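You operate a simulated robot arm through the tools that you are given. There is no shell and no other tool. Be economical: measure what you need, move in short steps, check, and stop when the job is done.

Carry out the task below with a simulated two-armed robot. There is one attempt and no reset: what you move stays moved.

## Task
Ladle soup over the open jar's line, then screw its lid on.
Fine: only a little over the line; put the ladle back on its dish and close the pot; spill nothing. Set down upright: ladle.

It is judged by the outcome, as a careful person would: the job done as asked, and still so three seconds after it is handed in. It fails if anything else is knocked over, pushed out of place, dropped, spilled or broken. A push-on lid holds only when it is set on centred and level and pressed home; a screw cap is set on level and turned clockwise until tight.

## Robot
Two 7-joint arms with two-finger parallel grippers on one trunk, on a base that drives. Base frame: it is fixed to the floor where the robot stands at the start and does not move with it; the origin is under the middle of the robot, x ahead of it, y to its left, z up. Units: mm, degrees, N and s.
The left shoulder is at the start at [60, 144, 926], the right one opposite. With the tool pointing down near the work surface each hand reaches from about 320 to 740 mm from the robot's upright axis, wherever it stands, measured 20 degrees to its own side. Places, roughly: jar [-750, 1500, 1500]; soup pot lid [900, 300, 900]. Payload 1.57 kg a hand.
The tool frame of a hand sits at the grasp point between the pads (the TCP): z along the fingers, y along the line on which they close. The tips reach 30 mm beyond it. Largest opening 110 mm; finger width 24, thickness 12; the body of the gripper, 48 by 112 mm, starts 78 mm behind the TCP.
Orientation is that of the tool frame in the base frame, as a unit quaternion [x, y, z, w]. With the fingers straight down and closing along the base's y, the tool's x points along the base's -x, its y along +y and its z along -z.

## Interface
- The arms move only by the tool jog_arm. It takes "left_plan", "right_plan" or both (then of equal length, played together; a hand with none holds still); each is a list of rows, each an object (a shift or turn left out is 0, a gripper value left out holds the last) with "dr": the turn, a rotation vector about the tool's x, y, z in units of 4 degrees (1.0 is 4 degrees), a list of three; "travel": the shift along the tool's x, y, z in units of 40 mm (1.0 is 40 mm), a list of three; "hand": the opening, from 0 (shut) to 1 (fully open). In form: [{"dr": [rx, ry, rz], "travel": [dx, dy, dz], "hand": hand}, ...]. A call has 1 to 8 rows; each row shifts and turns the commanded pose from where the row before left it, along the tool's axes as they then stand. A call with a number of a shift or a turn outside -1 to 1 is refused whole. Rows are played at 5 a second. More than 50 mm and 8.6 degrees between two rows, or a gripper value outside its range, and nothing of the call is played. A pose out of reach is approached as far as the arm can. The call stops where the force on the tool passes 90 N (or 10 N more than at its start, if that is more) or the arm is blocked; 0.2 s more then pass. Each finger travels about 45 mm/s and halts on what it meets, pressing with about 35 N; the grip force reading is that of the motor and also rises with nothing between the fingers. The clock runs only during rows and for 0.2 s after the last one: add rows that do not move to give the fingers time. The reply holds the time, the measured pose of the TCP, the force on the tool along the base axes, the opening and the grip force, in the units named above and with some noise, with the torque about the TCP (base axes, N m) and any sound that the robot's microphone picked up, and new pictures: "show" is both (left out), scene, wrist or none (wrist: the cameras of the hands that moved).
- Cameras (640 x 400 px; columns grow to the right, rows downward): "scene" is now at [49.7, 22.5, 1547.5]; the picture's right is [0.27, -0.96, 0.00], its down [-0.63, -0.18, -0.75] and it looks along [0.72, 0.20, -0.66] (base axes); focal length 291 px, centre (320, 200). "left" rides on the left gripper at [70, -16, -141] in its tool frame; the picture's right is [0.23, 0.97, 0.00], its down [-0.86, 0.20, -0.48] and it looks along [-0.47, 0.11, 0.88] (tool axes); focal length 222 px, centre (320, 200). "right" rides on the right gripper at [70, 16, -141] in its tool frame; the picture's right is [-0.23, 0.97, 0.00], its down [-0.85, -0.20, -0.48] and it looks along [-0.47, -0.11, 0.88] (tool axes); focal length 222 px, centre (320, 200). There is no depth. A picture from a camera that has moved, and an enlarged one, comes with that camera's place and axes in the base frame and with its lens.
- lift_body(by): slides the trunk up (or, below 0, down) by that many mm; the arms and the scene camera ride with it, the base frame stays. It gives what a move gives, with no picture.
- roll_base(legs): drives the robot by 1 to 6 legs, each [ahead, left, turn to the left] in mm, mm and degrees, along the robot's own axes; the way and the turn of a leg run together, so that a leg with both is an arc; at most 1500 mm and 180 degrees a leg. The arms and the cameras ride along, it lands a little off, and it stops where it bumps. It gives what a move gives, and a new picture of the scene camera.
- head_to(pan, tilt): turns the head with the scene camera to pan (to the left, within 86 degrees either way) and tilt (down, from -29 to 69), counted from straight ahead of the robot. It gives what a move gives, and a new picture of the scene camera.
- inspect(camera, box): a new picture of the part [left, top, right, bottom] of that camera's present view, enlarged. No time passes.
- job_done(): hands the job in; it is judged then, once.

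Go step by step. Nothing tells you exact positions but the pictures and the camera data: compare them with the known pose of the tool, close in by small moves and look again before you grip or let go. The budget is 120 turns and 260 pictures, counting those below and the enlarged ones. Unless the task says otherwise, let go and move clear before handing in.

The tools are called after "Emit:" as name(argument=value, ...) on one line, values as JSON. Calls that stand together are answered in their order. jog_arm: Moves the arms, as the interface text tells. Its arguments: {"type":"object","properties":{"left_plan":{"type":"array","items":{"type":"object","properties":{"dr":{"type":"array","items":{"type":"number"}},"travel":{"type":"array","items":{"type":"number"}},"hand":{"type":"number"}}}},"right_plan":{"type":"array","items":{"type":"object","properties":{"dr":{"type":"array","items":{"type":"number"}},"travel":{"type":"array","items":{"type":"number"}},"hand":{"type":"number"}}}},"show":{"type":"string","enum":["both","scene","wrist","none"]}},"required":[]} The other tools are called the same way: lift_body (by) slides the trunk up or down; roll_base (legs) drives the base; head_to (pan, tilt) turns the head that bears the scene camera; inspect (camera, box) takes an enlarged picture of a part of a camera's view; job_done () hands the job in.

At the start:

```text
time: 0.0
left_ee_pos: [383.3, 380.4, 999.5]
left_ee_rot: [0.0, 1.0, 0.001, 0.0]
left_force: [-0.3, 0.3, 0.0]
left_wrist_torque: [0.02, 0.0, -0.01]
left_opening: 110.0
left_grip_force: 0.1
right_ee_pos: [549.7, -51.3, 999.6]
right_ee_rot: [0.0, 1.0, -0.001, 0.0]
right_force: [-0.1, -0.1, 0.5]
right_wrist_torque: [-0.02, -0.02, 0.03]
right_opening: 110.2
right_grip_force: 0.1
trunk travel left (down, up): [-525.0, 65.0]
robot x, y, heading: [3.1, 1.2, 0.1]
head pan, tilt: [15.7, 41.2]
```

scene: 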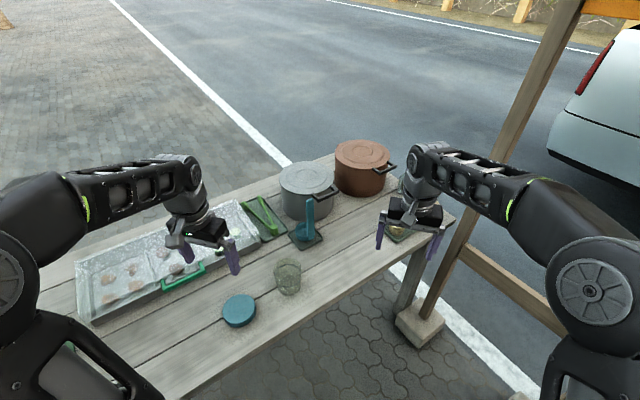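
right: 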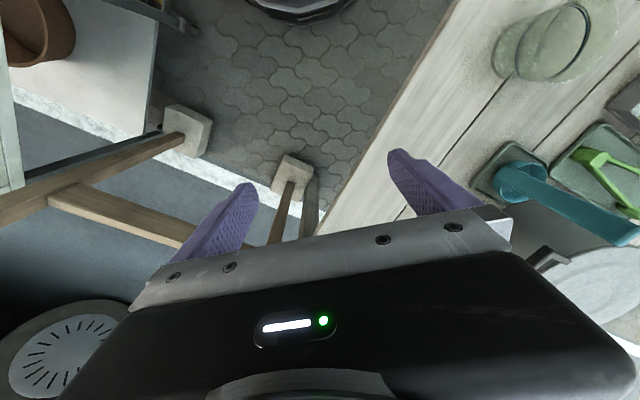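
left: 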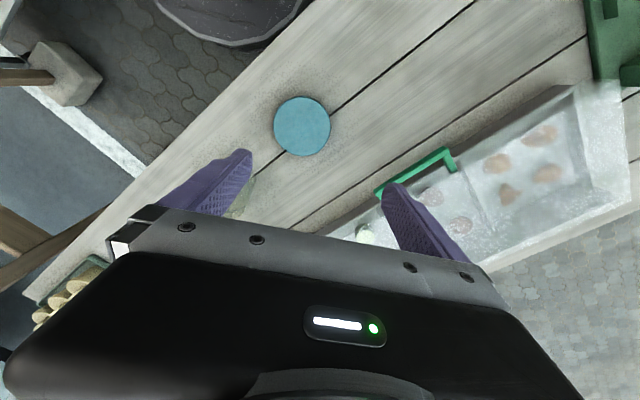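

I see a table with two pots (grey and copper), a teal ladle on a dish, a glass jar with a teal lid nearby, and an ice tray. I'll enlarge the main area to see what is what.

Emit:
inspect(camera="scene", box=[220, 120, 460, 270])

Emit:
inspect(camera="scene", box=[200, 220, 360, 340])

Emit:
head_to(pan=86, tilt=10)

```text
2.67 times, centred on (340, 195) of scene
camera zoom: at [49.7, 22.5, 1547.5], right [0.27, -0.96, 0.0], down [-0.63, -0.18, -0.75], along [0.72, 0.2, -0.66], focal length 776 px, centre (267, 213)
```

zoom: 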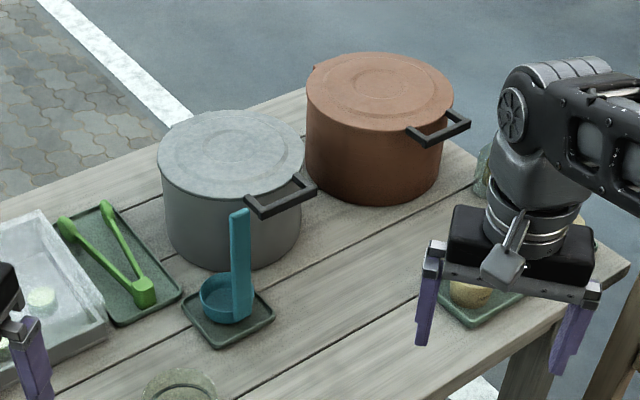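

```text
3.33 times, centred on (280, 280) of scene
camera zoom: at [49.7, 22.5, 1547.5], right [0.27, -0.96, 0.0], down [-0.63, -0.18, -0.75], along [0.72, 0.2, -0.66], focal length 970 px, centre (453, -67)
```

zoom: 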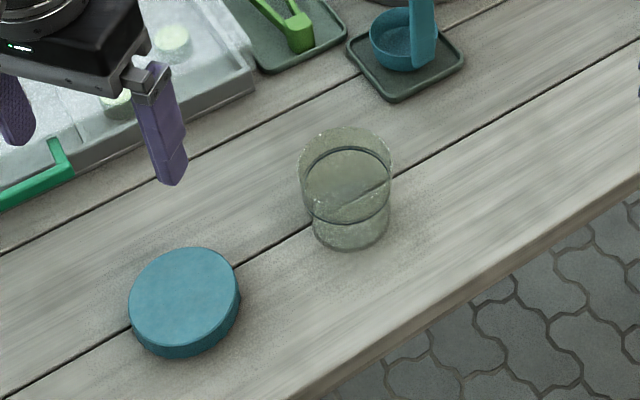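

```text
time: 1.4
left_ee_pos: [384.1, 379.7, 999.1]
left_ee_rot: [0.0, 1.0, 0.0, 0.001]
left_force: [0.6, -0.5, 0.2]
left_wrist_torque: [-0.01, 0.01, 0.0]
left_opening: 109.9
left_grip_force: 0.0
right_ee_pos: [549.4, -51.4, 999.1]
right_ee_rot: [0.0, 1.0, 0.0, 0.0]
right_force: [-0.4, -0.3, 1.1]
right_wrist_torque: [0.01, 0.03, 0.0]
right_opening: 109.9
right_grip_force: 0.1
trunk travel left (down, up): [-525.0, 65.0]
robot x, y, heading: [2.6, -2.5, 0.2]
head pan, tilt: [85.9, 10.0]
camera scene: at [-24.7, 92.5, 1596.9], right [1.0, -0.07, 0.0], down [-0.01, -0.17, -0.98], along [0.07, 0.98, -0.17], focal length 291 px, centre (320, 200)
```

scene: 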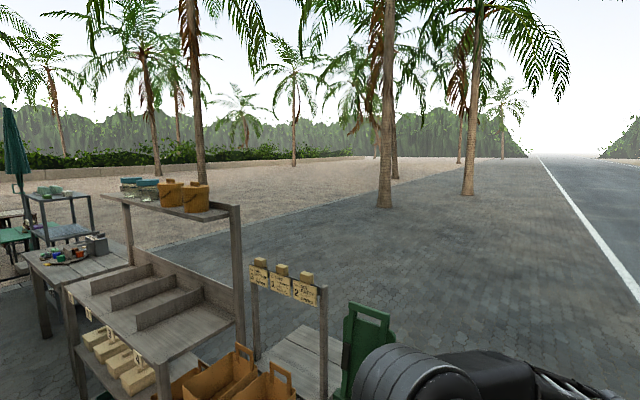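

There's a stall behind-left with a high shelf at about the given jar place. I'll look closer at it.

Emit:
inspect(camera="scene", box=[90, 160, 250, 260])

Emit:
inspect(camera="scene", box=[0, 180, 240, 330])

```text
4.00 times, centred on (170, 210) of scene
camera zoom: at [-24.7, 92.5, 1596.9], right [1.0, -0.07, 0.0], down [-0.01, -0.17, -0.98], along [0.07, 0.98, -0.17], focal length 1164 px, centre (920, 160)
```

zoom: 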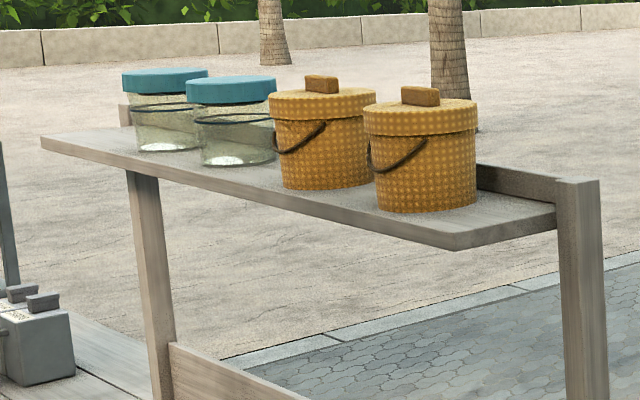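

```text
2.67 times, centred on (120, 255) of scene
camera zoom: at [-24.7, 92.5, 1596.9], right [1.0, -0.07, 0.0], down [-0.01, -0.17, -0.98], along [0.07, 0.98, -0.17], focal length 776 px, centre (853, 53)
```

zoom: 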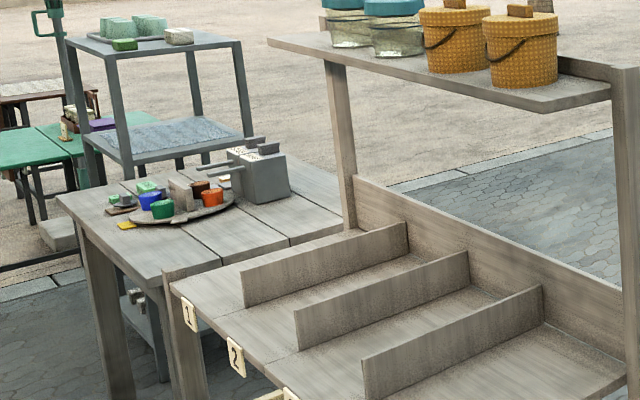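

The jars on the far shelf are closed spares; the open jar, its lid, the ladle and the grey soup pot are all on the table ahead. The table runs diagonally, so I'll raise the trunk, turn to face it squarely and move alongside.

Emit:
lift_body(by=60)

Emit:
roll_base(legs=[[0, 0, 50.4], [0, -330, 0]])

Emit:
head_to(pan=0, tilt=45)

```text
time: 2.4
left_ee_pos: [384.4, 379.8, 1059.0]
left_ee_rot: [0.0, 1.0, 0.0, 0.0]
left_force: [0.4, -0.2, 0.2]
left_wrist_torque: [-0.01, 0.02, -0.01]
left_opening: 110.2
left_grip_force: 0.1
right_ee_pos: [548.4, -50.5, 1060.0]
right_ee_rot: [0.0, 1.0, 0.0, 0.0]
right_force: [0.3, -0.4, -0.3]
right_wrist_torque: [0.0, 0.04, 0.01]
right_opening: 110.0
right_grip_force: 0.2
trunk travel left (down, up): [-585.0, 5.0]
robot x, y, heading: [-4.3, -3.2, 0.0]
head pan, tilt: [85.9, 10.0]
```

```text
time: 7.0
left_ee_pos: [235.0, 375.2, 1059.0]
left_ee_rot: [-0.373, 0.928, 0.0, -0.001]
left_force: [0.6, -0.6, 0.4]
left_wrist_torque: [-0.03, -0.04, 0.01]
left_opening: 110.0
left_grip_force: 0.0
right_ee_pos: [652.6, 177.9, 1058.8]
right_ee_rot: [-0.373, 0.928, 0.0, 0.0]
right_force: [-0.3, 0.1, -0.4]
right_wrist_torque: [-0.04, -0.01, 0.03]
right_opening: 110.1
right_grip_force: 0.1
trunk travel left (down, up): [-585.0, 5.0]
robot x, y, heading: [225.4, -166.6, 43.9]
head pan, tilt: [85.9, 10.0]
stopped in leg 2: the robot was blocked; the commanded pose is now the measured one
camera scene: at [139.7, -115.1, 1656.8], right [0.77, 0.64, 0.0], down [0.11, -0.13, -0.98], along [-0.63, 0.76, -0.17], focal length 291 px, centre (320, 200)
```

scene: 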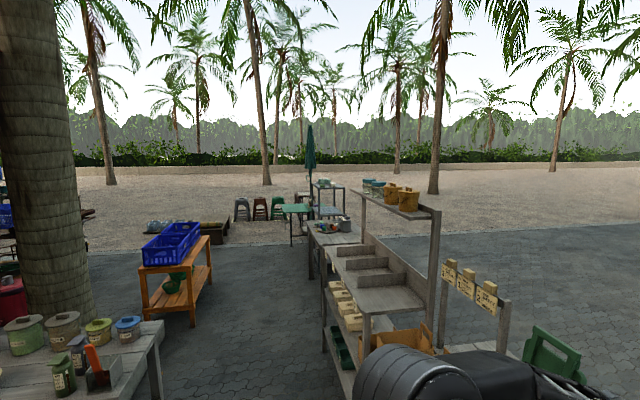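

```text
time: 8.6
left_ee_pos: [236.2, 373.9, 1059.4]
left_ee_rot: [-0.374, 0.928, 0.0, 0.0]
left_force: [-0.1, 0.0, 1.0]
left_wrist_torque: [0.0, 0.03, 0.0]
left_opening: 110.0
left_grip_force: 0.0
right_ee_pos: [653.9, 177.8, 1060.9]
right_ee_rot: [-0.373, 0.928, 0.0, 0.0]
right_force: [0.2, 0.2, 0.5]
right_wrist_torque: [0.0, 0.01, -0.01]
right_opening: 110.1
right_grip_force: 0.1
trunk travel left (down, up): [-585.0, 5.0]
robot x, y, heading: [224.2, -166.3, 44.0]
head pan, tilt: [0.0, 45.0]
camera scene: at [257.8, -131.1, 1602.0], right [0.69, -0.72, 0.0], down [-0.51, -0.49, -0.71], along [0.51, 0.49, -0.71], focal length 291 px, centre (320, 200)
```

scene: 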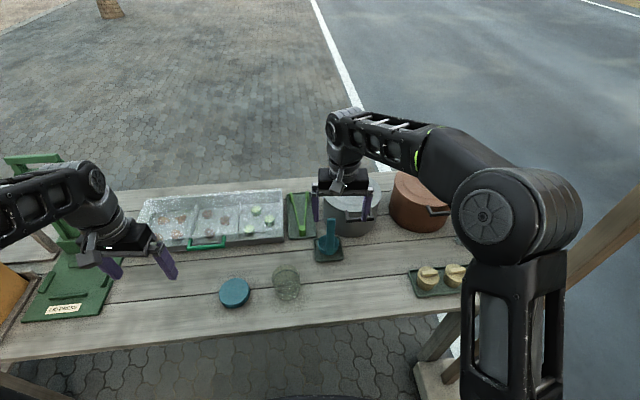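

The table is in view but the sideways leg was blocked. I'll check what's to the right of the base.

Emit:
head_to(pan=-60, tilt=60)

Emit:
head_to(pan=0, tilt=69)

```text
time: 9.9
left_ee_pos: [235.5, 374.4, 1058.7]
left_ee_rot: [-0.373, 0.928, 0.0, 0.0]
left_force: [0.1, 0.1, 0.2]
left_wrist_torque: [-0.01, 0.0, -0.02]
left_opening: 110.1
left_grip_force: 0.0
right_ee_pos: [654.4, 176.7, 1060.3]
right_ee_rot: [-0.372, 0.928, 0.0, 0.0]
right_force: [0.8, 0.0, -0.2]
right_wrist_torque: [0.01, -0.01, 0.0]
right_opening: 110.2
right_grip_force: 0.1
trunk travel left (down, up): [-585.0, 5.0]
robot x, y, heading: [224.9, -166.5, 44.0]
head pan, tilt: [-60.0, 60.0]
camera scene: at [263.3, -206.0, 1582.5], right [-0.28, -0.96, 0.0], down [-0.83, 0.24, -0.5], along [0.48, -0.14, -0.87], focal length 291 px, centre (320, 200)
```

scene: 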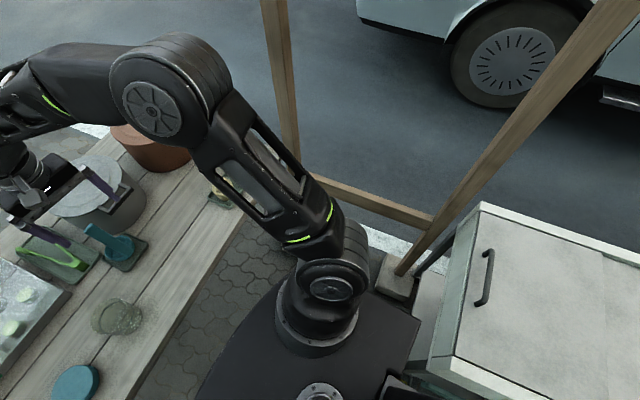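

```text
time: 11.2
left_ee_pos: [236.1, 373.4, 1060.1]
left_ee_rot: [-0.374, 0.928, 0.0, 0.0]
left_force: [-0.2, 0.7, -0.2]
left_wrist_torque: [0.03, 0.01, 0.0]
left_opening: 110.1
left_grip_force: 0.1
right_ee_pos: [653.1, 176.8, 1060.2]
right_ee_rot: [-0.372, 0.928, 0.0, 0.0]
right_force: [0.1, 0.4, -0.9]
right_wrist_torque: [-0.01, 0.05, -0.01]
right_opening: 109.9
right_grip_force: 0.0
trunk travel left (down, up): [-585.0, 5.0]
robot x, y, heading: [218.8, -166.3, 43.9]
head pan, tilt: [0.0, 68.8]
camera scene: at [239.5, -148.8, 1573.1], right [0.69, -0.72, 0.0], down [-0.67, -0.65, -0.36], along [0.26, 0.25, -0.93], focal length 291 px, centre (320, 200)
```

scene: 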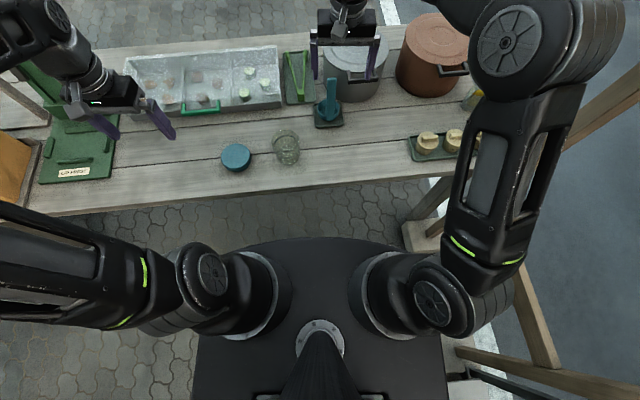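

The cabinet on the right blocks the rear corner. I'll move ahead about 80 mm and then right a bit.

Emit:
roll_base(legs=[[80, 0, 0]])

Emit:
head_to(pan=0, tilt=55)

```text
time: 12.3
left_ee_pos: [293.5, 429.0, 1059.7]
left_ee_rot: [-0.373, 0.928, -0.001, -0.001]
left_force: [0.6, 0.4, -0.5]
left_wrist_torque: [-0.02, 0.0, 0.06]
left_opening: 110.2
left_grip_force: 0.0
right_ee_pos: [712.2, 233.3, 1059.3]
right_ee_rot: [-0.373, 0.928, -0.001, -0.001]
right_force: [0.6, 0.0, -0.8]
right_wrist_torque: [-0.05, -0.03, -0.01]
right_opening: 110.0
right_grip_force: 0.0
trunk travel left (down, up): [-585.0, 5.0]
robot x, y, heading: [277.8, -105.8, 43.8]
head pan, tilt: [0.0, 68.8]
camera scene: at [297.9, -92.7, 1573.0], right [0.69, -0.72, 0.0], down [-0.67, -0.65, -0.36], along [0.26, 0.25, -0.93], focal length 291 px, centre (320, 200)
```

scene: 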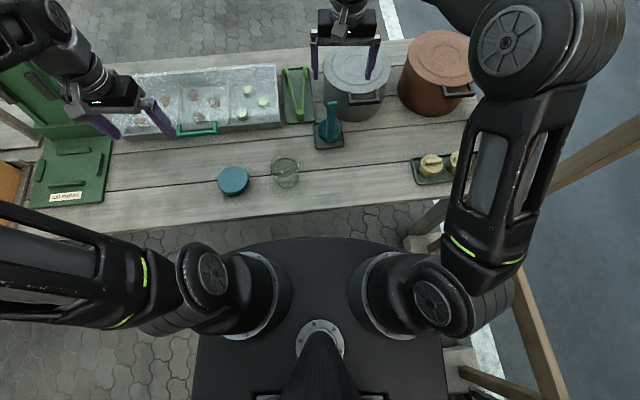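

```text
time: 13.1
left_ee_pos: [292.9, 428.5, 1061.1]
left_ee_rot: [-0.373, 0.928, 0.0, 0.0]
left_force: [-0.3, -0.4, -0.2]
left_wrist_torque: [-0.03, 0.02, 0.03]
left_opening: 110.0
left_grip_force: 0.2
right_ee_pos: [712.0, 233.0, 1060.1]
right_ee_rot: [-0.373, 0.928, 0.0, 0.001]
right_force: [0.0, 0.3, -0.5]
right_wrist_torque: [-0.02, -0.01, -0.02]
right_opening: 110.2
right_grip_force: 0.0
trunk travel left (down, up): [-585.0, 5.0]
robot x, y, heading: [278.9, -109.6, 43.8]
head pan, tilt: [0.0, 55.0]
camera scene: at [308.2, -82.9, 1588.5], right [0.69, -0.72, 0.0], down [-0.59, -0.57, -0.57], along [0.41, 0.4, -0.82], focal length 291 px, centre (320, 200)
```

scene: 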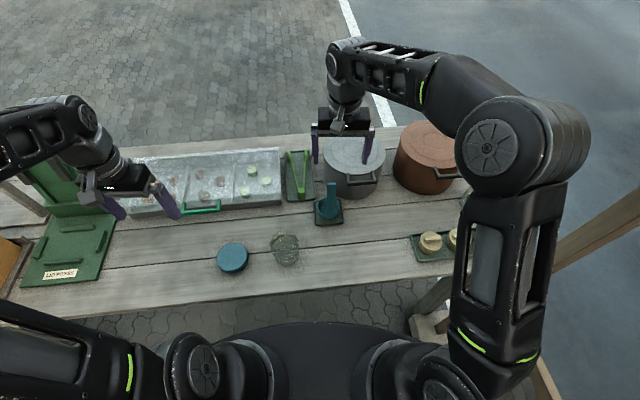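

I'm nearly square to the table with everything in front. I'll take both wrist views for stereo measurement.

Emit:
inspect(camera="right", box=[0, 0, 640, 400])

Emit:
inspect(camera="scene", box=[260, 110, 480, 270])

```text
1.00 times, centred on (320, 200) of right (not enlarged: the box is as wide or as high as the picture)
camera zoom: at [649.1, 196.4, 1202.4], right [-0.51, 0.86, 0.0], down [0.76, 0.45, 0.48], along [0.41, 0.24, -0.88], focal length 222 px, centre (320, 200)
```

zoom: 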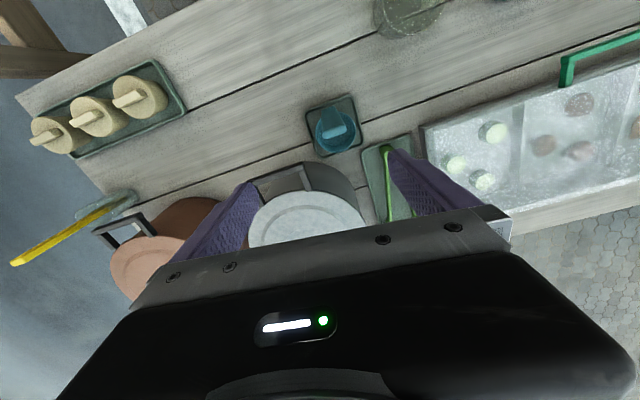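

```text
2.50 times, centred on (370, 190) of scene
camera zoom: at [308.2, -82.9, 1588.5], right [0.69, -0.72, 0.0], down [-0.59, -0.57, -0.57], along [0.41, 0.4, -0.82], focal length 728 px, centre (195, 225)
```

zoom: 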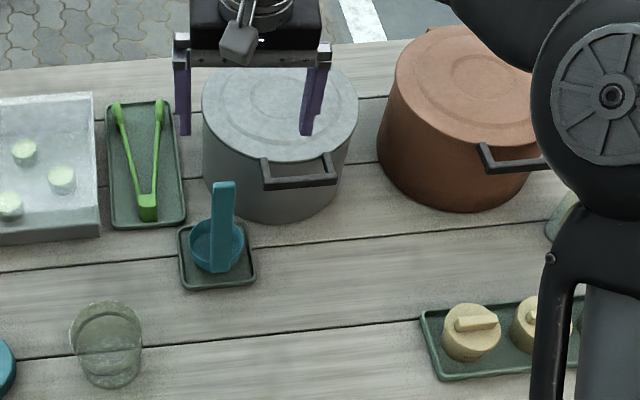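

Measured: table z≈765, jar ≈[496,243], ladle dish ≈[702,258], pot lid centre ≈[880,309,900]. I'll move in another 45 mm, then pull the right hand back to view the pot and ladle.

Emit:
roll_base(legs=[[45, 0, 0]])

Emit:
jog_arm(right_plan=[{"travel": [1, 0, 0]}, {"travel": [1, 0, 0]}, {"travel": [1, 0, 0]}, {"travel": [1, 0, 0]}, {"travel": [1, -0.5, 0]}, {"travel": [0.5, -0.5, 0]}])

```text
time: 14.0
left_ee_pos: [329.1, 461.6, 1058.6]
left_ee_rot: [-0.372, 0.928, 0.0, -0.001]
left_force: [-0.1, 0.7, -0.3]
left_wrist_torque: [-0.03, 0.02, 0.0]
left_opening: 110.1
left_grip_force: 0.1
right_ee_pos: [745.9, 264.6, 1059.7]
right_ee_rot: [-0.372, 0.928, -0.001, -0.001]
right_force: [0.6, 0.6, 0.5]
right_wrist_torque: [-0.04, 0.02, 0.0]
right_opening: 110.3
right_grip_force: 0.0
trunk travel left (down, up): [-585.0, 5.0]
robot x, y, heading: [313.9, -78.2, 43.7]
head pan, tilt: [0.0, 55.0]
camera scene: at [343.2, -49.3, 1588.4], right [0.69, -0.72, 0.0], down [-0.59, -0.57, -0.57], along [0.41, 0.4, -0.82], focal length 291 px, centre (320, 200)
```

scene: 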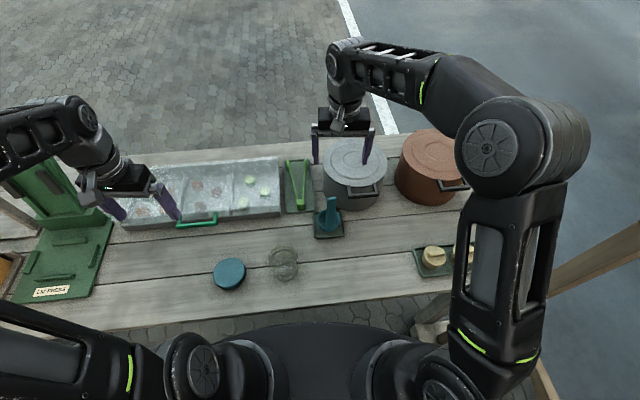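

```text
time: 15.4
left_ee_pos: [327.0, 460.4, 1060.3]
left_ee_rot: [-0.373, 0.928, 0.001, 0.001]
left_force: [0.7, 1.0, 0.5]
left_wrist_torque: [-0.02, -0.02, 0.01]
left_opening: 109.9
left_grip_force: 0.1
right_ee_pos: [612.2, 81.6, 1059.5]
right_ee_rot: [-0.373, 0.928, 0.0, 0.0]
right_force: [0.7, -0.1, 0.1]
right_wrist_torque: [0.0, -0.01, -0.01]
right_opening: 110.3
right_grip_force: 0.0
trunk travel left (down, up): [-585.0, 5.0]
robot x, y, heading: [315.2, -82.2, 43.9]
head pan, tilt: [0.0, 55.0]
camera scene: at [341.2, -51.7, 1588.5], right [0.69, -0.72, 0.0], down [-0.59, -0.57, -0.57], along [0.41, 0.4, -0.82], focal length 291 px, centre (320, 200)
camera right: at [550.3, 47.1, 1202.7], right [-0.51, 0.86, 0.0], down [0.76, 0.45, 0.48], along [0.41, 0.24, -0.88], focal length 222 px, centre (320, 200)
```

scene: 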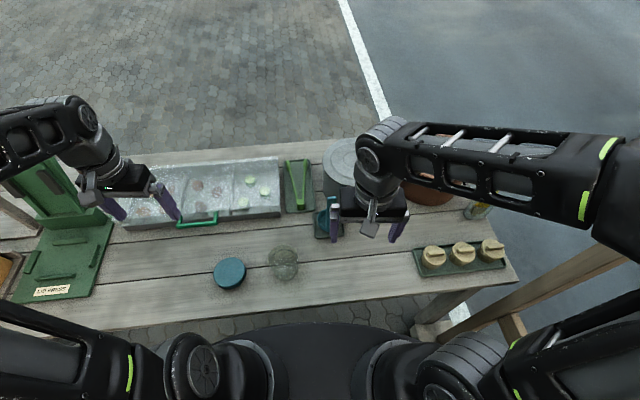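
right: 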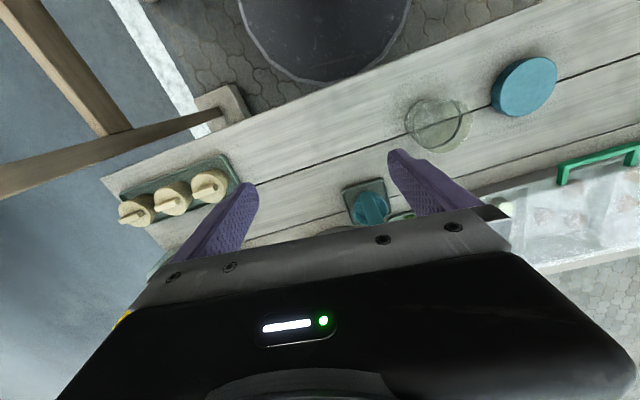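

The wrist camera looks down with image-top toward the robot. I'll shift the hand so the pot rim and handle are visible between fingers, and zoom.

Emit:
jog_arm(right_plan=[{"travel": [-1, -0.5, 0]}, {"travel": [-1, -0.5, 0]}, {"travel": [-1, -0.5, 0]}, {"travel": [0, -0.5, 0]}], show="none")

Emit:
inspect(camera="right", box=[200, 60, 520, 260])

Emit:
inspect(camera="scene", box=[290, 120, 410, 240])

```text
time: 16.4
left_ee_pos: [327.8, 458.8, 1060.1]
left_ee_rot: [-0.373, 0.928, 0.0, 0.0]
left_force: [-0.2, -1.0, -0.6]
left_wrist_torque: [0.03, 0.0, -0.02]
left_opening: 110.0
left_grip_force: 0.1
right_ee_pos: [754.0, 106.6, 1058.5]
right_ee_rot: [-0.374, 0.927, 0.0, 0.001]
right_force: [0.2, 0.4, 0.1]
right_wrist_torque: [0.03, 0.0, 0.01]
right_opening: 109.9
right_grip_force: 0.0
trunk travel left (down, up): [-585.0, 5.0]
robot x, y, heading: [311.9, -80.4, 43.7]
head pan, tilt: [0.0, 55.0]
```

```text
2.00 times, centred on (360, 160) of right
camera zoom: at [693.4, 70.8, 1200.6], right [-0.51, 0.86, 0.0], down [0.76, 0.45, 0.48], along [0.41, 0.24, -0.88], focal length 444 px, centre (240, 280)
```

zoom: 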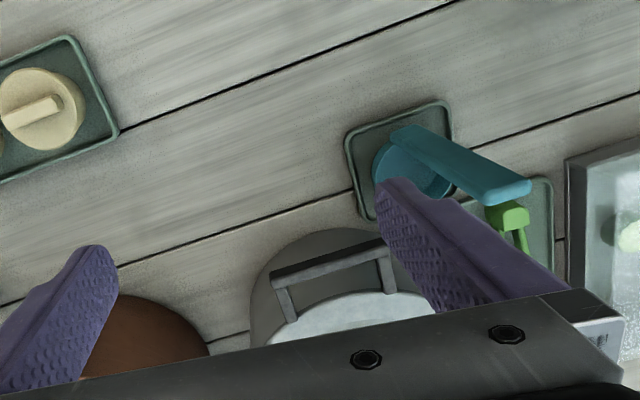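

```text
3.33 times, centred on (350, 180) of scene
camera zoom: at [340.8, -52.4, 1588.6], right [0.69, -0.72, 0.0], down [-0.59, -0.57, -0.57], along [0.41, 0.4, -0.82], focal length 970 px, centre (220, 267)
```

zoom: 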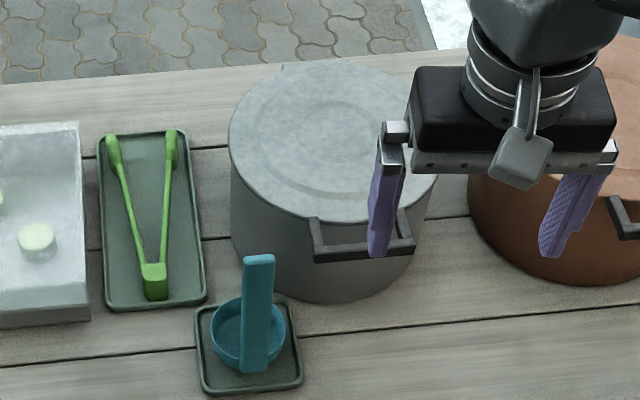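

The dark bar handle sits at about [792,209,887] with a little nub opposite it on the lid. I need to know if the bar belongs to the lid or the pot, so I'll pitch the wrist for a flatter view.

Emit:
jog_arm(right_plan=[{"dr": [0, -1, 0], "travel": [0.6, 0, 0.6]}, {"dr": [0, -1, 0], "travel": [0.6, 0, 0.6]}, {"dr": [0, -1, 0], "travel": [0.6, 0, 0.6]}, {"dr": [0, -1, 0], "travel": [0.6, 0, 0.6]}, {"dr": [0, -1, 0], "travel": [0.6, 0, 0.3]}, {"dr": [0, -1, 0]}, {"dr": [0, -1, 0]}, {"dr": [0, -1, 0]}], show="wrist")

```text
time: 18.2
left_ee_pos: [326.5, 459.7, 1059.6]
left_ee_rot: [-0.373, 0.928, 0.0, 0.0]
left_force: [-0.4, -1.1, 0.0]
left_wrist_torque: [0.0, -0.01, -0.04]
left_opening: 110.1
left_grip_force: 0.0
right_ee_pos: [738.2, 110.8, 949.6]
right_ee_rot: [-0.358, 0.892, 0.102, 0.255]
right_force: [0.2, -0.1, -0.3]
right_wrist_torque: [-0.02, -0.04, -0.04]
right_opening: 109.8
right_grip_force: 0.0
right hand out of reach, approached as far as the arm can: row 4, 5, 6, 7, 8
trunk travel left (down, up): [-585.0, 5.0]
robot x, y, heading: [311.4, -83.6, 43.8]
head pan, tilt: [0.0, 55.0]
camera right: at [629.8, 30.6, 1034.4], right [-0.53, 0.84, 0.12], down [0.48, 0.18, 0.86], along [0.7, 0.52, -0.5], focal length 222 px, centre (320, 200)
```

right: 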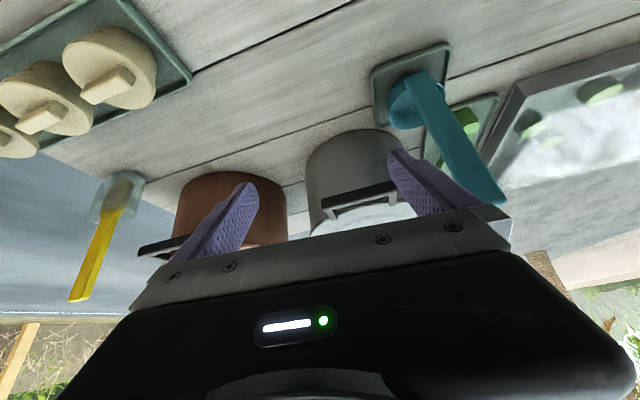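

Emit:
inspect(camera="right", box=[290, 40, 510, 240])

Emit:
inspect(camera="scene", box=[310, 120, 410, 200])

```text
2.00 times, centred on (400, 140) of right
camera zoom: at [629.8, 30.6, 1034.4], right [-0.53, 0.84, 0.12], down [0.48, 0.18, 0.86], along [0.7, 0.52, -0.5], focal length 444 px, centre (160, 320)
```

zoom: 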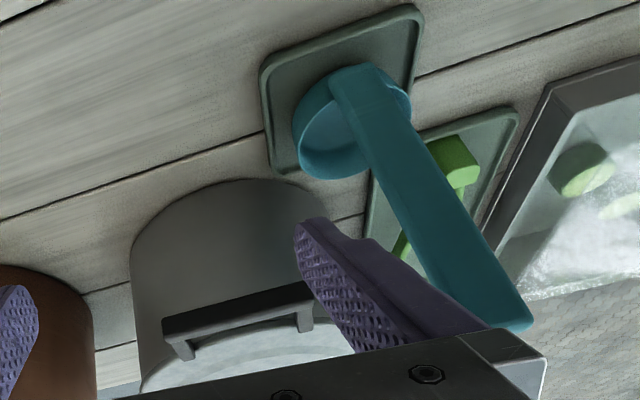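

```text
5.00 times, centred on (360, 160) of scene
camera zoom: at [341.3, -51.1, 1588.5], right [0.69, -0.72, 0.0], down [-0.59, -0.57, -0.57], along [0.41, 0.4, -0.82], focal length 1455 px, centre (120, 400)
```

zoom: 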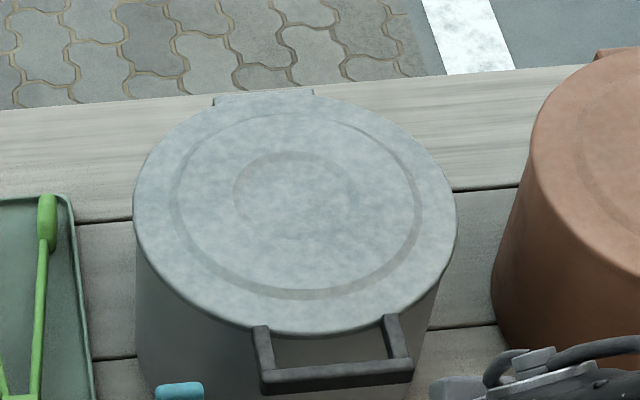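

The bar is on the lid and there's a hinge strip opposite, so it's a hinged lid opened by lifting the bar. I'll pitch the right hand further, close the fingers into a stick, and use that to lift the bar from below.

Emit:
jog_arm(right_plan=[{"dr": [0, -1, 0], "hand": 0}, {"dr": [0, -1, 0]}, {"dr": [0, -1, 0]}, {"dr": [0, -1, 0]}, {"dr": [0, -1, 0]}, {"dr": [0, -1, 0]}, {"dr": [0, -1, 0]}, {"dr": [0, -1, 0]}], show="both")

```text
time: 20.0
left_ee_pos: [326.4, 459.9, 1059.9]
left_ee_rot: [-0.373, 0.928, 0.0, 0.0]
left_force: [-0.4, 0.0, -0.9]
left_wrist_torque: [0.01, 0.0, 0.0]
left_opening: 110.1
left_grip_force: 0.0
right_ee_pos: [779.7, 171.8, 945.1]
right_ee_rot: [-0.314, 0.788, 0.195, 0.492]
right_force: [-0.9, 0.0, -0.2]
right_wrist_torque: [0.01, 0.03, 0.05]
right_opening: 0.0
right_grip_force: 21.2
right hand out of reach, approached as far as the arm can: row 1, 2, 3, 4, 5, 6, 7, 8
trunk travel left (down, up): [-585.0, 5.0]
robot x, y, heading: [313.7, -80.7, 43.8]
head pan, tilt: [0.0, 55.0]
camera scene: at [341.6, -51.0, 1588.5], right [0.69, -0.72, 0.0], down [-0.59, -0.57, -0.57], along [0.41, 0.4, -0.82], focal length 291 px, centre (320, 200)
camera right: at [653.5, 76.5, 945.5], right [-0.6, 0.78, 0.2], down [0.1, -0.18, 0.98], along [0.8, 0.61, 0.03], focal length 222 px, centre (320, 200)
```

scene: 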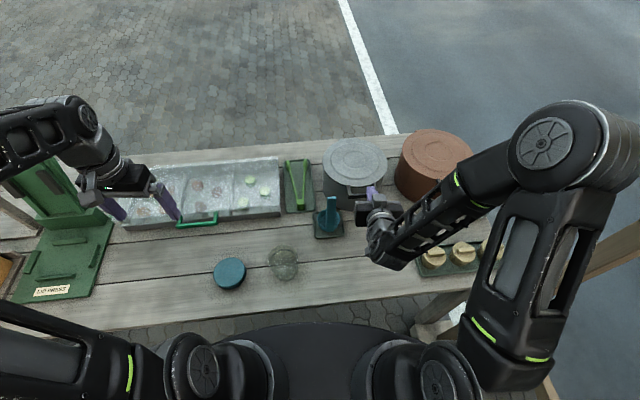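
right: 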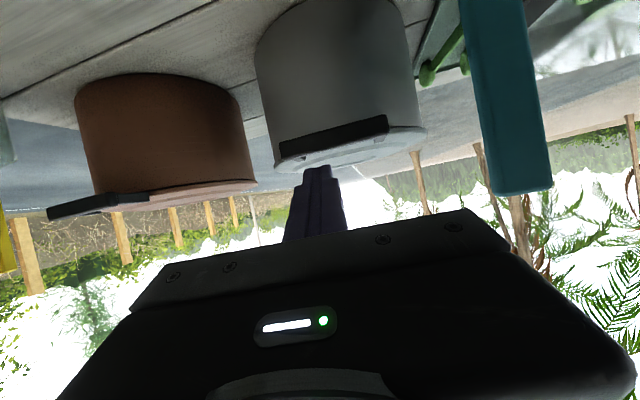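

Bar triangulates to about [785,204,902], lid top ≈915. The forward-pointing hand is at its inner limit here, so I'll back the base up 90 mm to get room.

Emit:
roll_base(legs=[[-90, 0, 0]])

Emit:
jog_arm(right_plan=[{"hand": 0}, {"hand": 0}], show="wrist")

```text
time: 21.1
left_ee_pos: [261.0, 394.5, 1060.8]
left_ee_rot: [-0.373, 0.928, -0.001, 0.001]
left_force: [0.3, -0.8, 1.0]
left_wrist_torque: [0.02, -0.05, 0.01]
left_opening: 110.0
left_grip_force: 0.1
right_ee_pos: [713.0, 105.9, 945.0]
right_ee_rot: [-0.314, 0.788, 0.195, 0.493]
right_force: [0.0, -0.6, -0.3]
right_wrist_torque: [0.03, 0.01, 0.02]
right_opening: 0.1
right_grip_force: 21.1
trunk travel left (down, up): [-585.0, 5.0]
robot x, y, heading: [242.0, -142.2, 43.5]
head pan, tilt: [0.0, 55.0]
camera scene: at [274.1, -115.6, 1588.6], right [0.69, -0.72, 0.0], down [-0.59, -0.57, -0.57], along [0.42, 0.4, -0.82], focal length 291 px, centre (320, 200)
```

scene: 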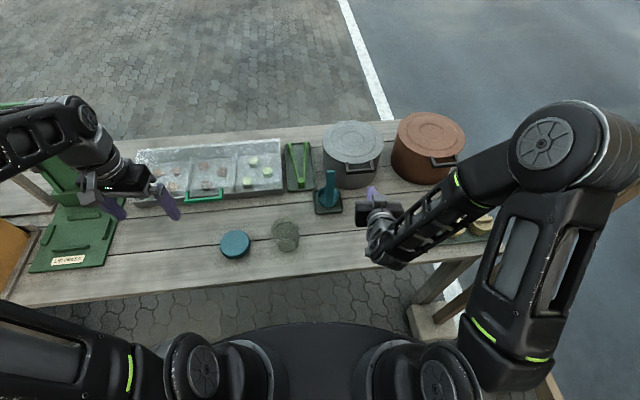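

```text
time: 21.7
left_ee_pos: [262.0, 397.6, 1058.8]
left_ee_rot: [-0.372, 0.928, -0.001, 0.001]
left_force: [-0.3, -0.3, -0.4]
left_wrist_torque: [-0.01, 0.0, 0.0]
left_opening: 110.1
left_grip_force: 0.2
right_ee_pos: [714.1, 108.8, 944.1]
right_ee_rot: [-0.315, 0.788, 0.195, 0.492]
right_force: [-0.2, -0.4, -0.3]
right_wrist_torque: [-0.01, 0.03, 0.01]
right_opening: 0.0
right_grip_force: 21.2
trunk travel left (down, up): [-585.0, 5.0]
robot x, y, heading: [244.4, -144.0, 43.8]
head pan, tilt: [0.0, 55.0]
camera right: at [587.9, 13.0, 945.6], right [-0.6, 0.78, 0.2], down [0.1, -0.18, 0.98], along [0.8, 0.6, 0.03], focal length 222 px, centre (320, 200)
```

right: 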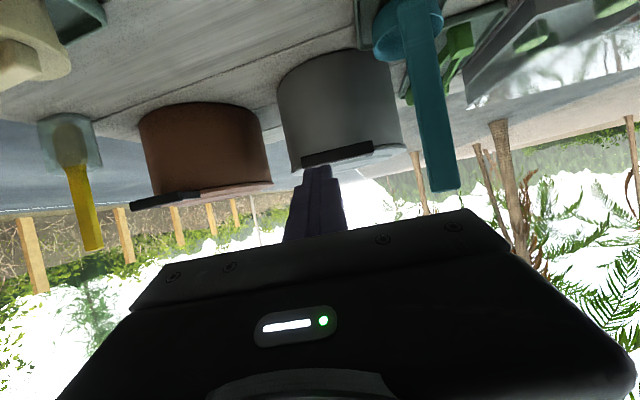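

Confirmed bar ≈[785,203,903]. I'll slide the stick along its axis toward just beneath the bar, stopping short first.

Emit:
jog_arm(right_plan=[{"travel": [0.24, 0.03, 0.35]}, {"travel": [0, 0, 0.5]}, {"travel": [0, 0, 0.5]}], show="wrist")

Emit:
inspect(camera="scene", box=[300, 110, 420, 230])

```text
time: 22.5
left_ee_pos: [260.2, 396.9, 1059.0]
left_ee_rot: [-0.372, 0.928, -0.001, 0.0]
left_force: [0.1, -0.5, 0.6]
left_wrist_torque: [0.01, -0.01, -0.02]
left_opening: 110.3
left_grip_force: 0.0
right_ee_pos: [738.6, 140.4, 927.3]
right_ee_rot: [-0.314, 0.789, 0.192, 0.491]
right_force: [0.0, -0.2, -0.4]
right_wrist_torque: [0.0, 0.02, 0.01]
right_opening: 0.0
right_grip_force: 21.1
right hand out of reach, approached as far as the arm can: row 2, 3
trunk travel left (down, up): [-585.0, 5.0]
robot x, y, heading: [248.0, -144.9, 43.5]
head pan, tilt: [0.0, 55.0]
camera right: at [611.9, 44.6, 928.9], right [-0.59, 0.78, 0.2], down [0.1, -0.18, 0.98], along [0.8, 0.6, 0.03], focal length 222 px, centre (320, 200)
```

right: 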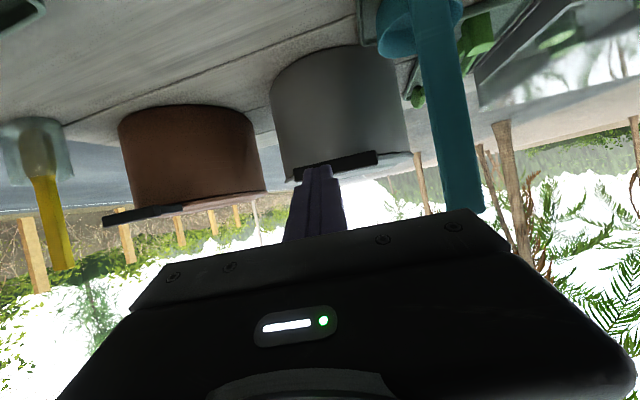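

```text
3.33 times, centred on (360, 170) of scene
camera zoom: at [275.0, -114.0, 1588.5], right [0.69, -0.72, 0.0], down [-0.59, -0.57, -0.57], along [0.41, 0.4, -0.82], focal length 970 px, centre (187, 300)
```

zoom: 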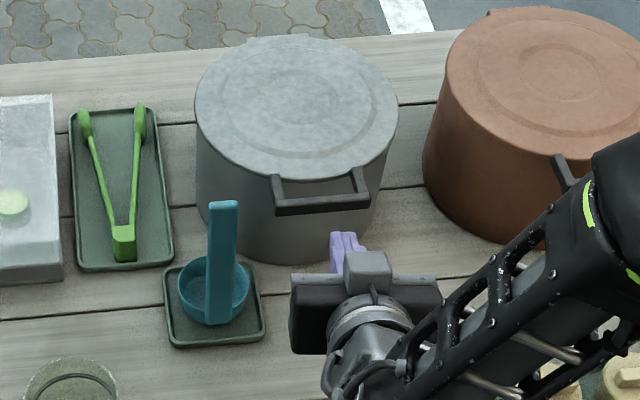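

The hand can't reach lower with this trunk height. I'll lower the trunk 40 mm (hand stays clear of the bar, ~25 mm short of it), then advance.

Emit:
lift_body(by=-40)

Emit:
jog_arm(right_plan=[{"travel": [-0.1, -0.1, 0.2]}, {"travel": [0, 0, 0]}], show="wrist")

```text
time: 23.3
left_ee_pos: [261.1, 397.2, 1020.3]
left_ee_rot: [-0.372, 0.928, 0.0, 0.0]
left_force: [-0.6, -1.0, -0.1]
left_wrist_torque: [0.03, 0.01, 0.01]
left_opening: 109.9
left_grip_force: 0.1
right_ee_pos: [738.3, 138.5, 887.3]
right_ee_rot: [-0.313, 0.79, 0.191, 0.491]
right_force: [0.3, 0.1, 0.4]
right_wrist_torque: [-0.02, 0.0, -0.01]
right_opening: 0.1
right_grip_force: 21.5
trunk travel left (down, up): [-545.0, 45.0]
robot x, y, heading: [244.9, -143.0, 43.8]
head pan, tilt: [0.0, 55.0]
```

```text
time: 23.9
left_ee_pos: [261.0, 397.3, 1019.1]
left_ee_rot: [-0.371, 0.929, 0.001, 0.0]
left_force: [0.0, 0.8, -0.2]
left_wrist_torque: [0.04, 0.0, -0.03]
left_opening: 110.0
left_grip_force: 0.1
right_ee_pos: [747.9, 142.9, 889.2]
right_ee_rot: [-0.313, 0.79, 0.191, 0.492]
right_force: [-0.8, -0.2, -0.3]
right_wrist_torque: [0.01, -0.01, 0.0]
right_opening: 0.0
right_grip_force: 21.7
trunk travel left (down, up): [-545.0, 45.0]
robot x, y, heading: [246.3, -143.4, 43.7]
head pan, tilt: [0.0, 55.0]
camera right: at [621.0, 48.5, 890.4], right [-0.59, 0.78, 0.2], down [0.1, -0.17, 0.98], along [0.8, 0.6, 0.03], focal length 222 px, centre (320, 200)
```

right: 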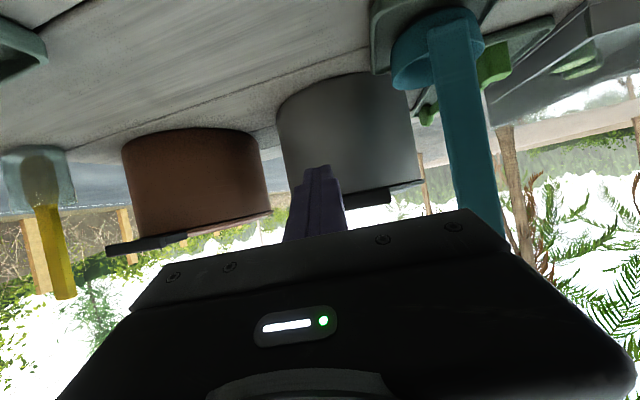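

The stick is now lower than the bar. I'll advance about 58 mm horizontally, under the bar.

Emit:
jog_arm(right_plan=[{"travel": [0.15, 0, 0.2]}, {"travel": [-0.21, 0, 0.4]}, {"travel": [-0.21, 0, 0.4]}, {"travel": [-0.2, 0, 0.4]}, {}], show="wrist")

Emit:
inspect(camera="scene", box=[300, 110, 420, 230])

```text
time: 25.1
left_ee_pos: [261.0, 397.3, 1019.3]
left_ee_rot: [-0.373, 0.928, 0.001, 0.001]
left_force: [-0.1, -0.6, 0.7]
left_wrist_torque: [0.01, 0.03, -0.04]
left_opening: 109.9
left_grip_force: 0.0
right_ee_pos: [787.9, 179.3, 892.0]
right_ee_rot: [-0.313, 0.79, 0.191, 0.491]
right_force: [-0.6, -1.0, -0.6]
right_wrist_torque: [-0.01, 0.02, -0.01]
right_opening: 0.0
right_grip_force: 21.1
right hand out of reach, approached as far as the arm can: row 1
trunk travel left (down, up): [-545.0, 45.0]
robot x, y, heading: [245.5, -144.7, 43.6]
head pan, tilt: [0.0, 55.0]
camera right: at [661.7, 85.2, 892.0], right [-0.59, 0.78, 0.2], down [0.1, -0.18, 0.98], along [0.8, 0.6, 0.03], focal length 222 px, centre (320, 200)
```

right: 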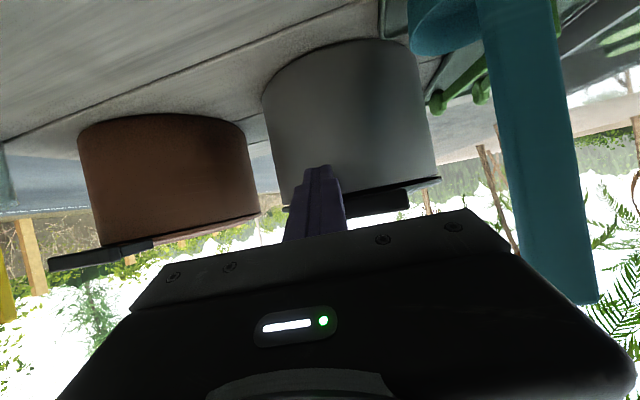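

```text
3.33 times, centred on (360, 170) of scene
camera zoom: at [275.5, -114.3, 1548.5], right [0.69, -0.72, 0.0], down [-0.59, -0.57, -0.57], along [0.41, 0.4, -0.82], focal length 970 px, centre (187, 300)
```

zoom: 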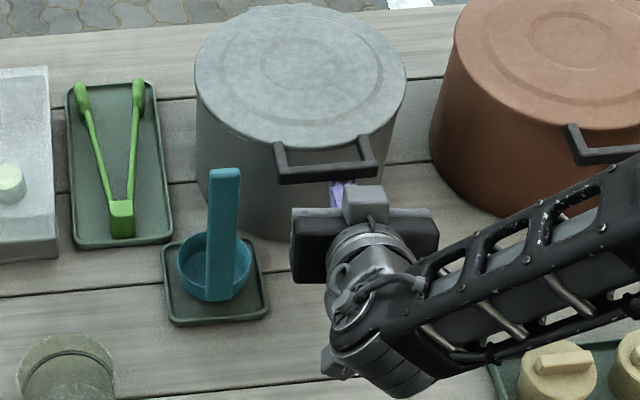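

The stick sits beneath the bar. I'll nudge forward 5 mm and raise 30 mm, watching the force.

Emit:
jog_arm(right_plan=[{"travel": [-0.055, 0, 0.11]}, {"travel": [-0.22, 0, -0.11]}, {"travel": [-0.22, 0, -0.11]}, {"travel": [-0.22, 0, -0.11]}, {}], show="wrist")

Emit:
inspect(camera="scene", box=[300, 110, 420, 230])

```text
time: 26.3
left_ee_pos: [261.7, 395.5, 1020.4]
left_ee_rot: [-0.372, 0.928, 0.0, 0.0]
left_force: [-0.4, 0.1, -1.5]
left_wrist_torque: [-0.02, 0.01, 0.05]
left_opening: 110.3
left_grip_force: 0.1
right_ee_pos: [790.7, 183.7, 919.0]
right_ee_rot: [-0.314, 0.789, 0.193, 0.491]
right_force: [-1.4, -0.6, -0.9]
right_wrist_torque: [0.03, 0.04, -0.02]
right_opening: 0.0
right_grip_force: 20.7
trunk travel left (down, up): [-545.0, 45.0]
robot x, y, heading: [247.2, -141.2, 43.5]
head pan, tilt: [0.0, 55.0]
camera right: at [663.9, 88.5, 920.7], right [-0.59, 0.78, 0.2], down [0.1, -0.18, 0.98], along [0.8, 0.6, 0.03], focal length 222 px, centre (320, 200)
```

right: 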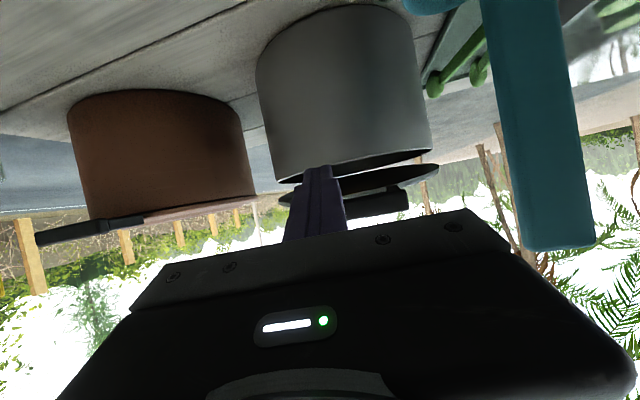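

```text
3.33 times, centred on (360, 170) of scene
camera zoom: at [275.6, -114.2, 1548.5], right [0.69, -0.72, 0.0], down [-0.59, -0.57, -0.57], along [0.41, 0.4, -0.82], focal length 970 px, centre (187, 300)
```

zoom: 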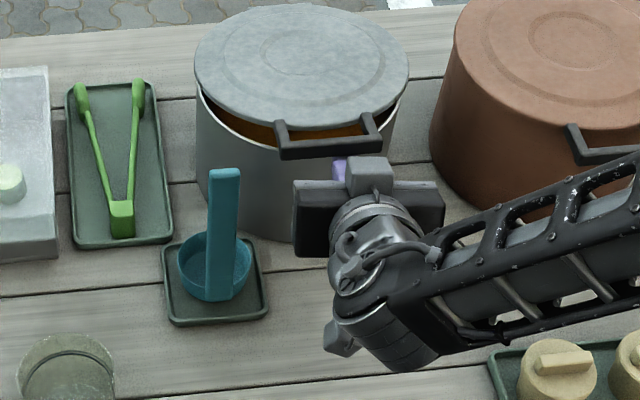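

The lid opens on its hinge and I can see soup inside. I'll follow the hinge arc (radius ≈226 mm) up to about 35°, then check.

Emit:
jog_arm(right_plan=[{"travel": [-0.66, 0.015, -0.21]}, {"travel": [-0.66, 0.015, -0.21]}, {"travel": [-0.74, 0.04, -0.045]}, {"travel": [-0.74, 0.04, -0.045]}, {}], show="both")

```text
time: 27.5
left_ee_pos: [261.7, 397.6, 1019.3]
left_ee_rot: [-0.371, 0.929, 0.0, 0.001]
left_force: [-0.7, 0.1, 0.2]
left_wrist_torque: [-0.02, -0.03, 0.0]
left_opening: 110.1
left_grip_force: 0.1
right_ee_pos: [810.2, 207.5, 1030.9]
right_ee_rot: [-0.315, 0.789, 0.193, 0.491]
right_force: [0.0, -0.8, -1.6]
right_wrist_torque: [-0.04, 0.01, 0.0]
right_opening: 0.1
right_grip_force: 21.9
trunk travel left (down, up): [-545.0, 45.0]
robot x, y, heading: [245.0, -145.3, 43.6]
head pan, tilt: [0.0, 55.0]
camera scene: at [275.6, -114.3, 1548.5], right [0.69, -0.72, 0.0], down [-0.59, -0.57, -0.57], along [0.41, 0.4, -0.82], focal length 291 px, centre (320, 200)
camera right: at [684.0, 114.2, 1031.7], right [-0.59, 0.78, 0.2], down [0.1, -0.18, 0.98], along [0.8, 0.6, 0.03], focal length 222 px, centre (320, 200)
```

scene: 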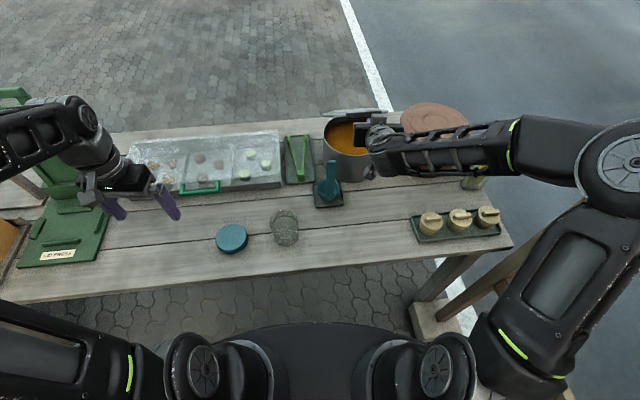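
right: 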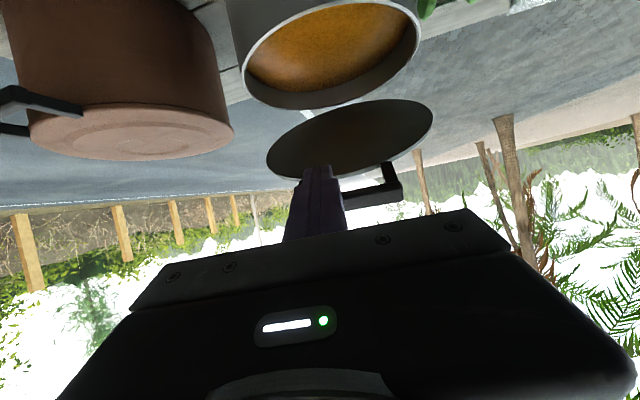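

The lid follows nicely. Continuing the arc to about 80°.

Emit:
jog_arm(right_plan=[{"travel": [-0.72, 0.07, 0.15]}, {"travel": [-0.72, 0.07, 0.15]}, {"travel": [-0.66, 0.09, 0.33]}, {"travel": [-0.66, 0.09, 0.33]}, {"travel": [-0.55, 0.1, 0.49]}, {"travel": [-0.55, 0.1, 0.49]}, {}], show="both")

```text
time: 29.1
left_ee_pos: [261.1, 396.1, 1019.9]
left_ee_rot: [-0.373, 0.928, -0.001, 0.0]
left_force: [-0.9, -0.2, 0.1]
left_wrist_torque: [0.0, 0.0, -0.02]
left_opening: 109.9
left_grip_force: 0.1
right_ee_pos: [896.8, 319.6, 1132.1]
right_ee_rot: [-0.313, 0.79, 0.192, 0.492]
right_force: [0.1, 0.5, -1.1]
right_wrist_torque: [0.0, 0.03, 0.06]
right_opening: 0.1
right_grip_force: 21.9
trunk travel left (down, up): [-545.0, 45.0]
robot x, y, heading: [245.8, -146.2, 43.9]
head pan, tilt: [0.0, 55.0]
camera scene: at [275.6, -114.4, 1548.5], right [0.69, -0.72, 0.0], down [-0.59, -0.57, -0.57], along [0.41, 0.4, -0.82], focal length 291 px, centre (320, 200)
camera right: at [770.3, 223.7, 1133.2], right [-0.59, 0.78, 0.2], down [0.1, -0.18, 0.98], along [0.8, 0.6, 0.03], focal length 222 px, centre (320, 200)
```

scene: 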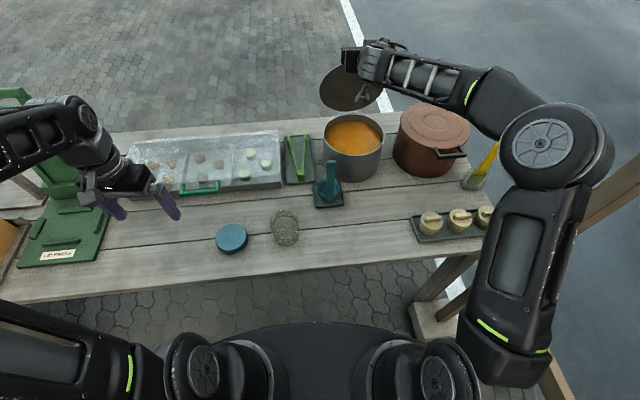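
right: 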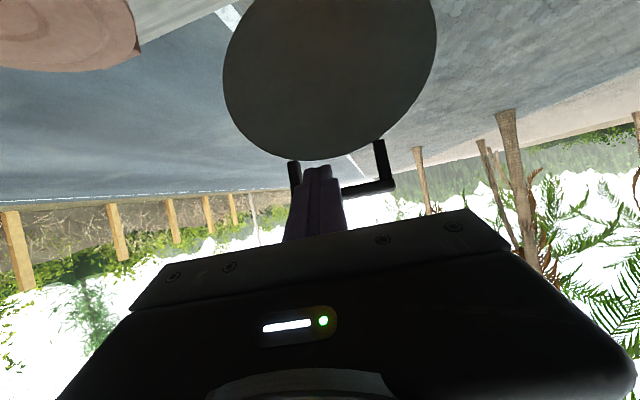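

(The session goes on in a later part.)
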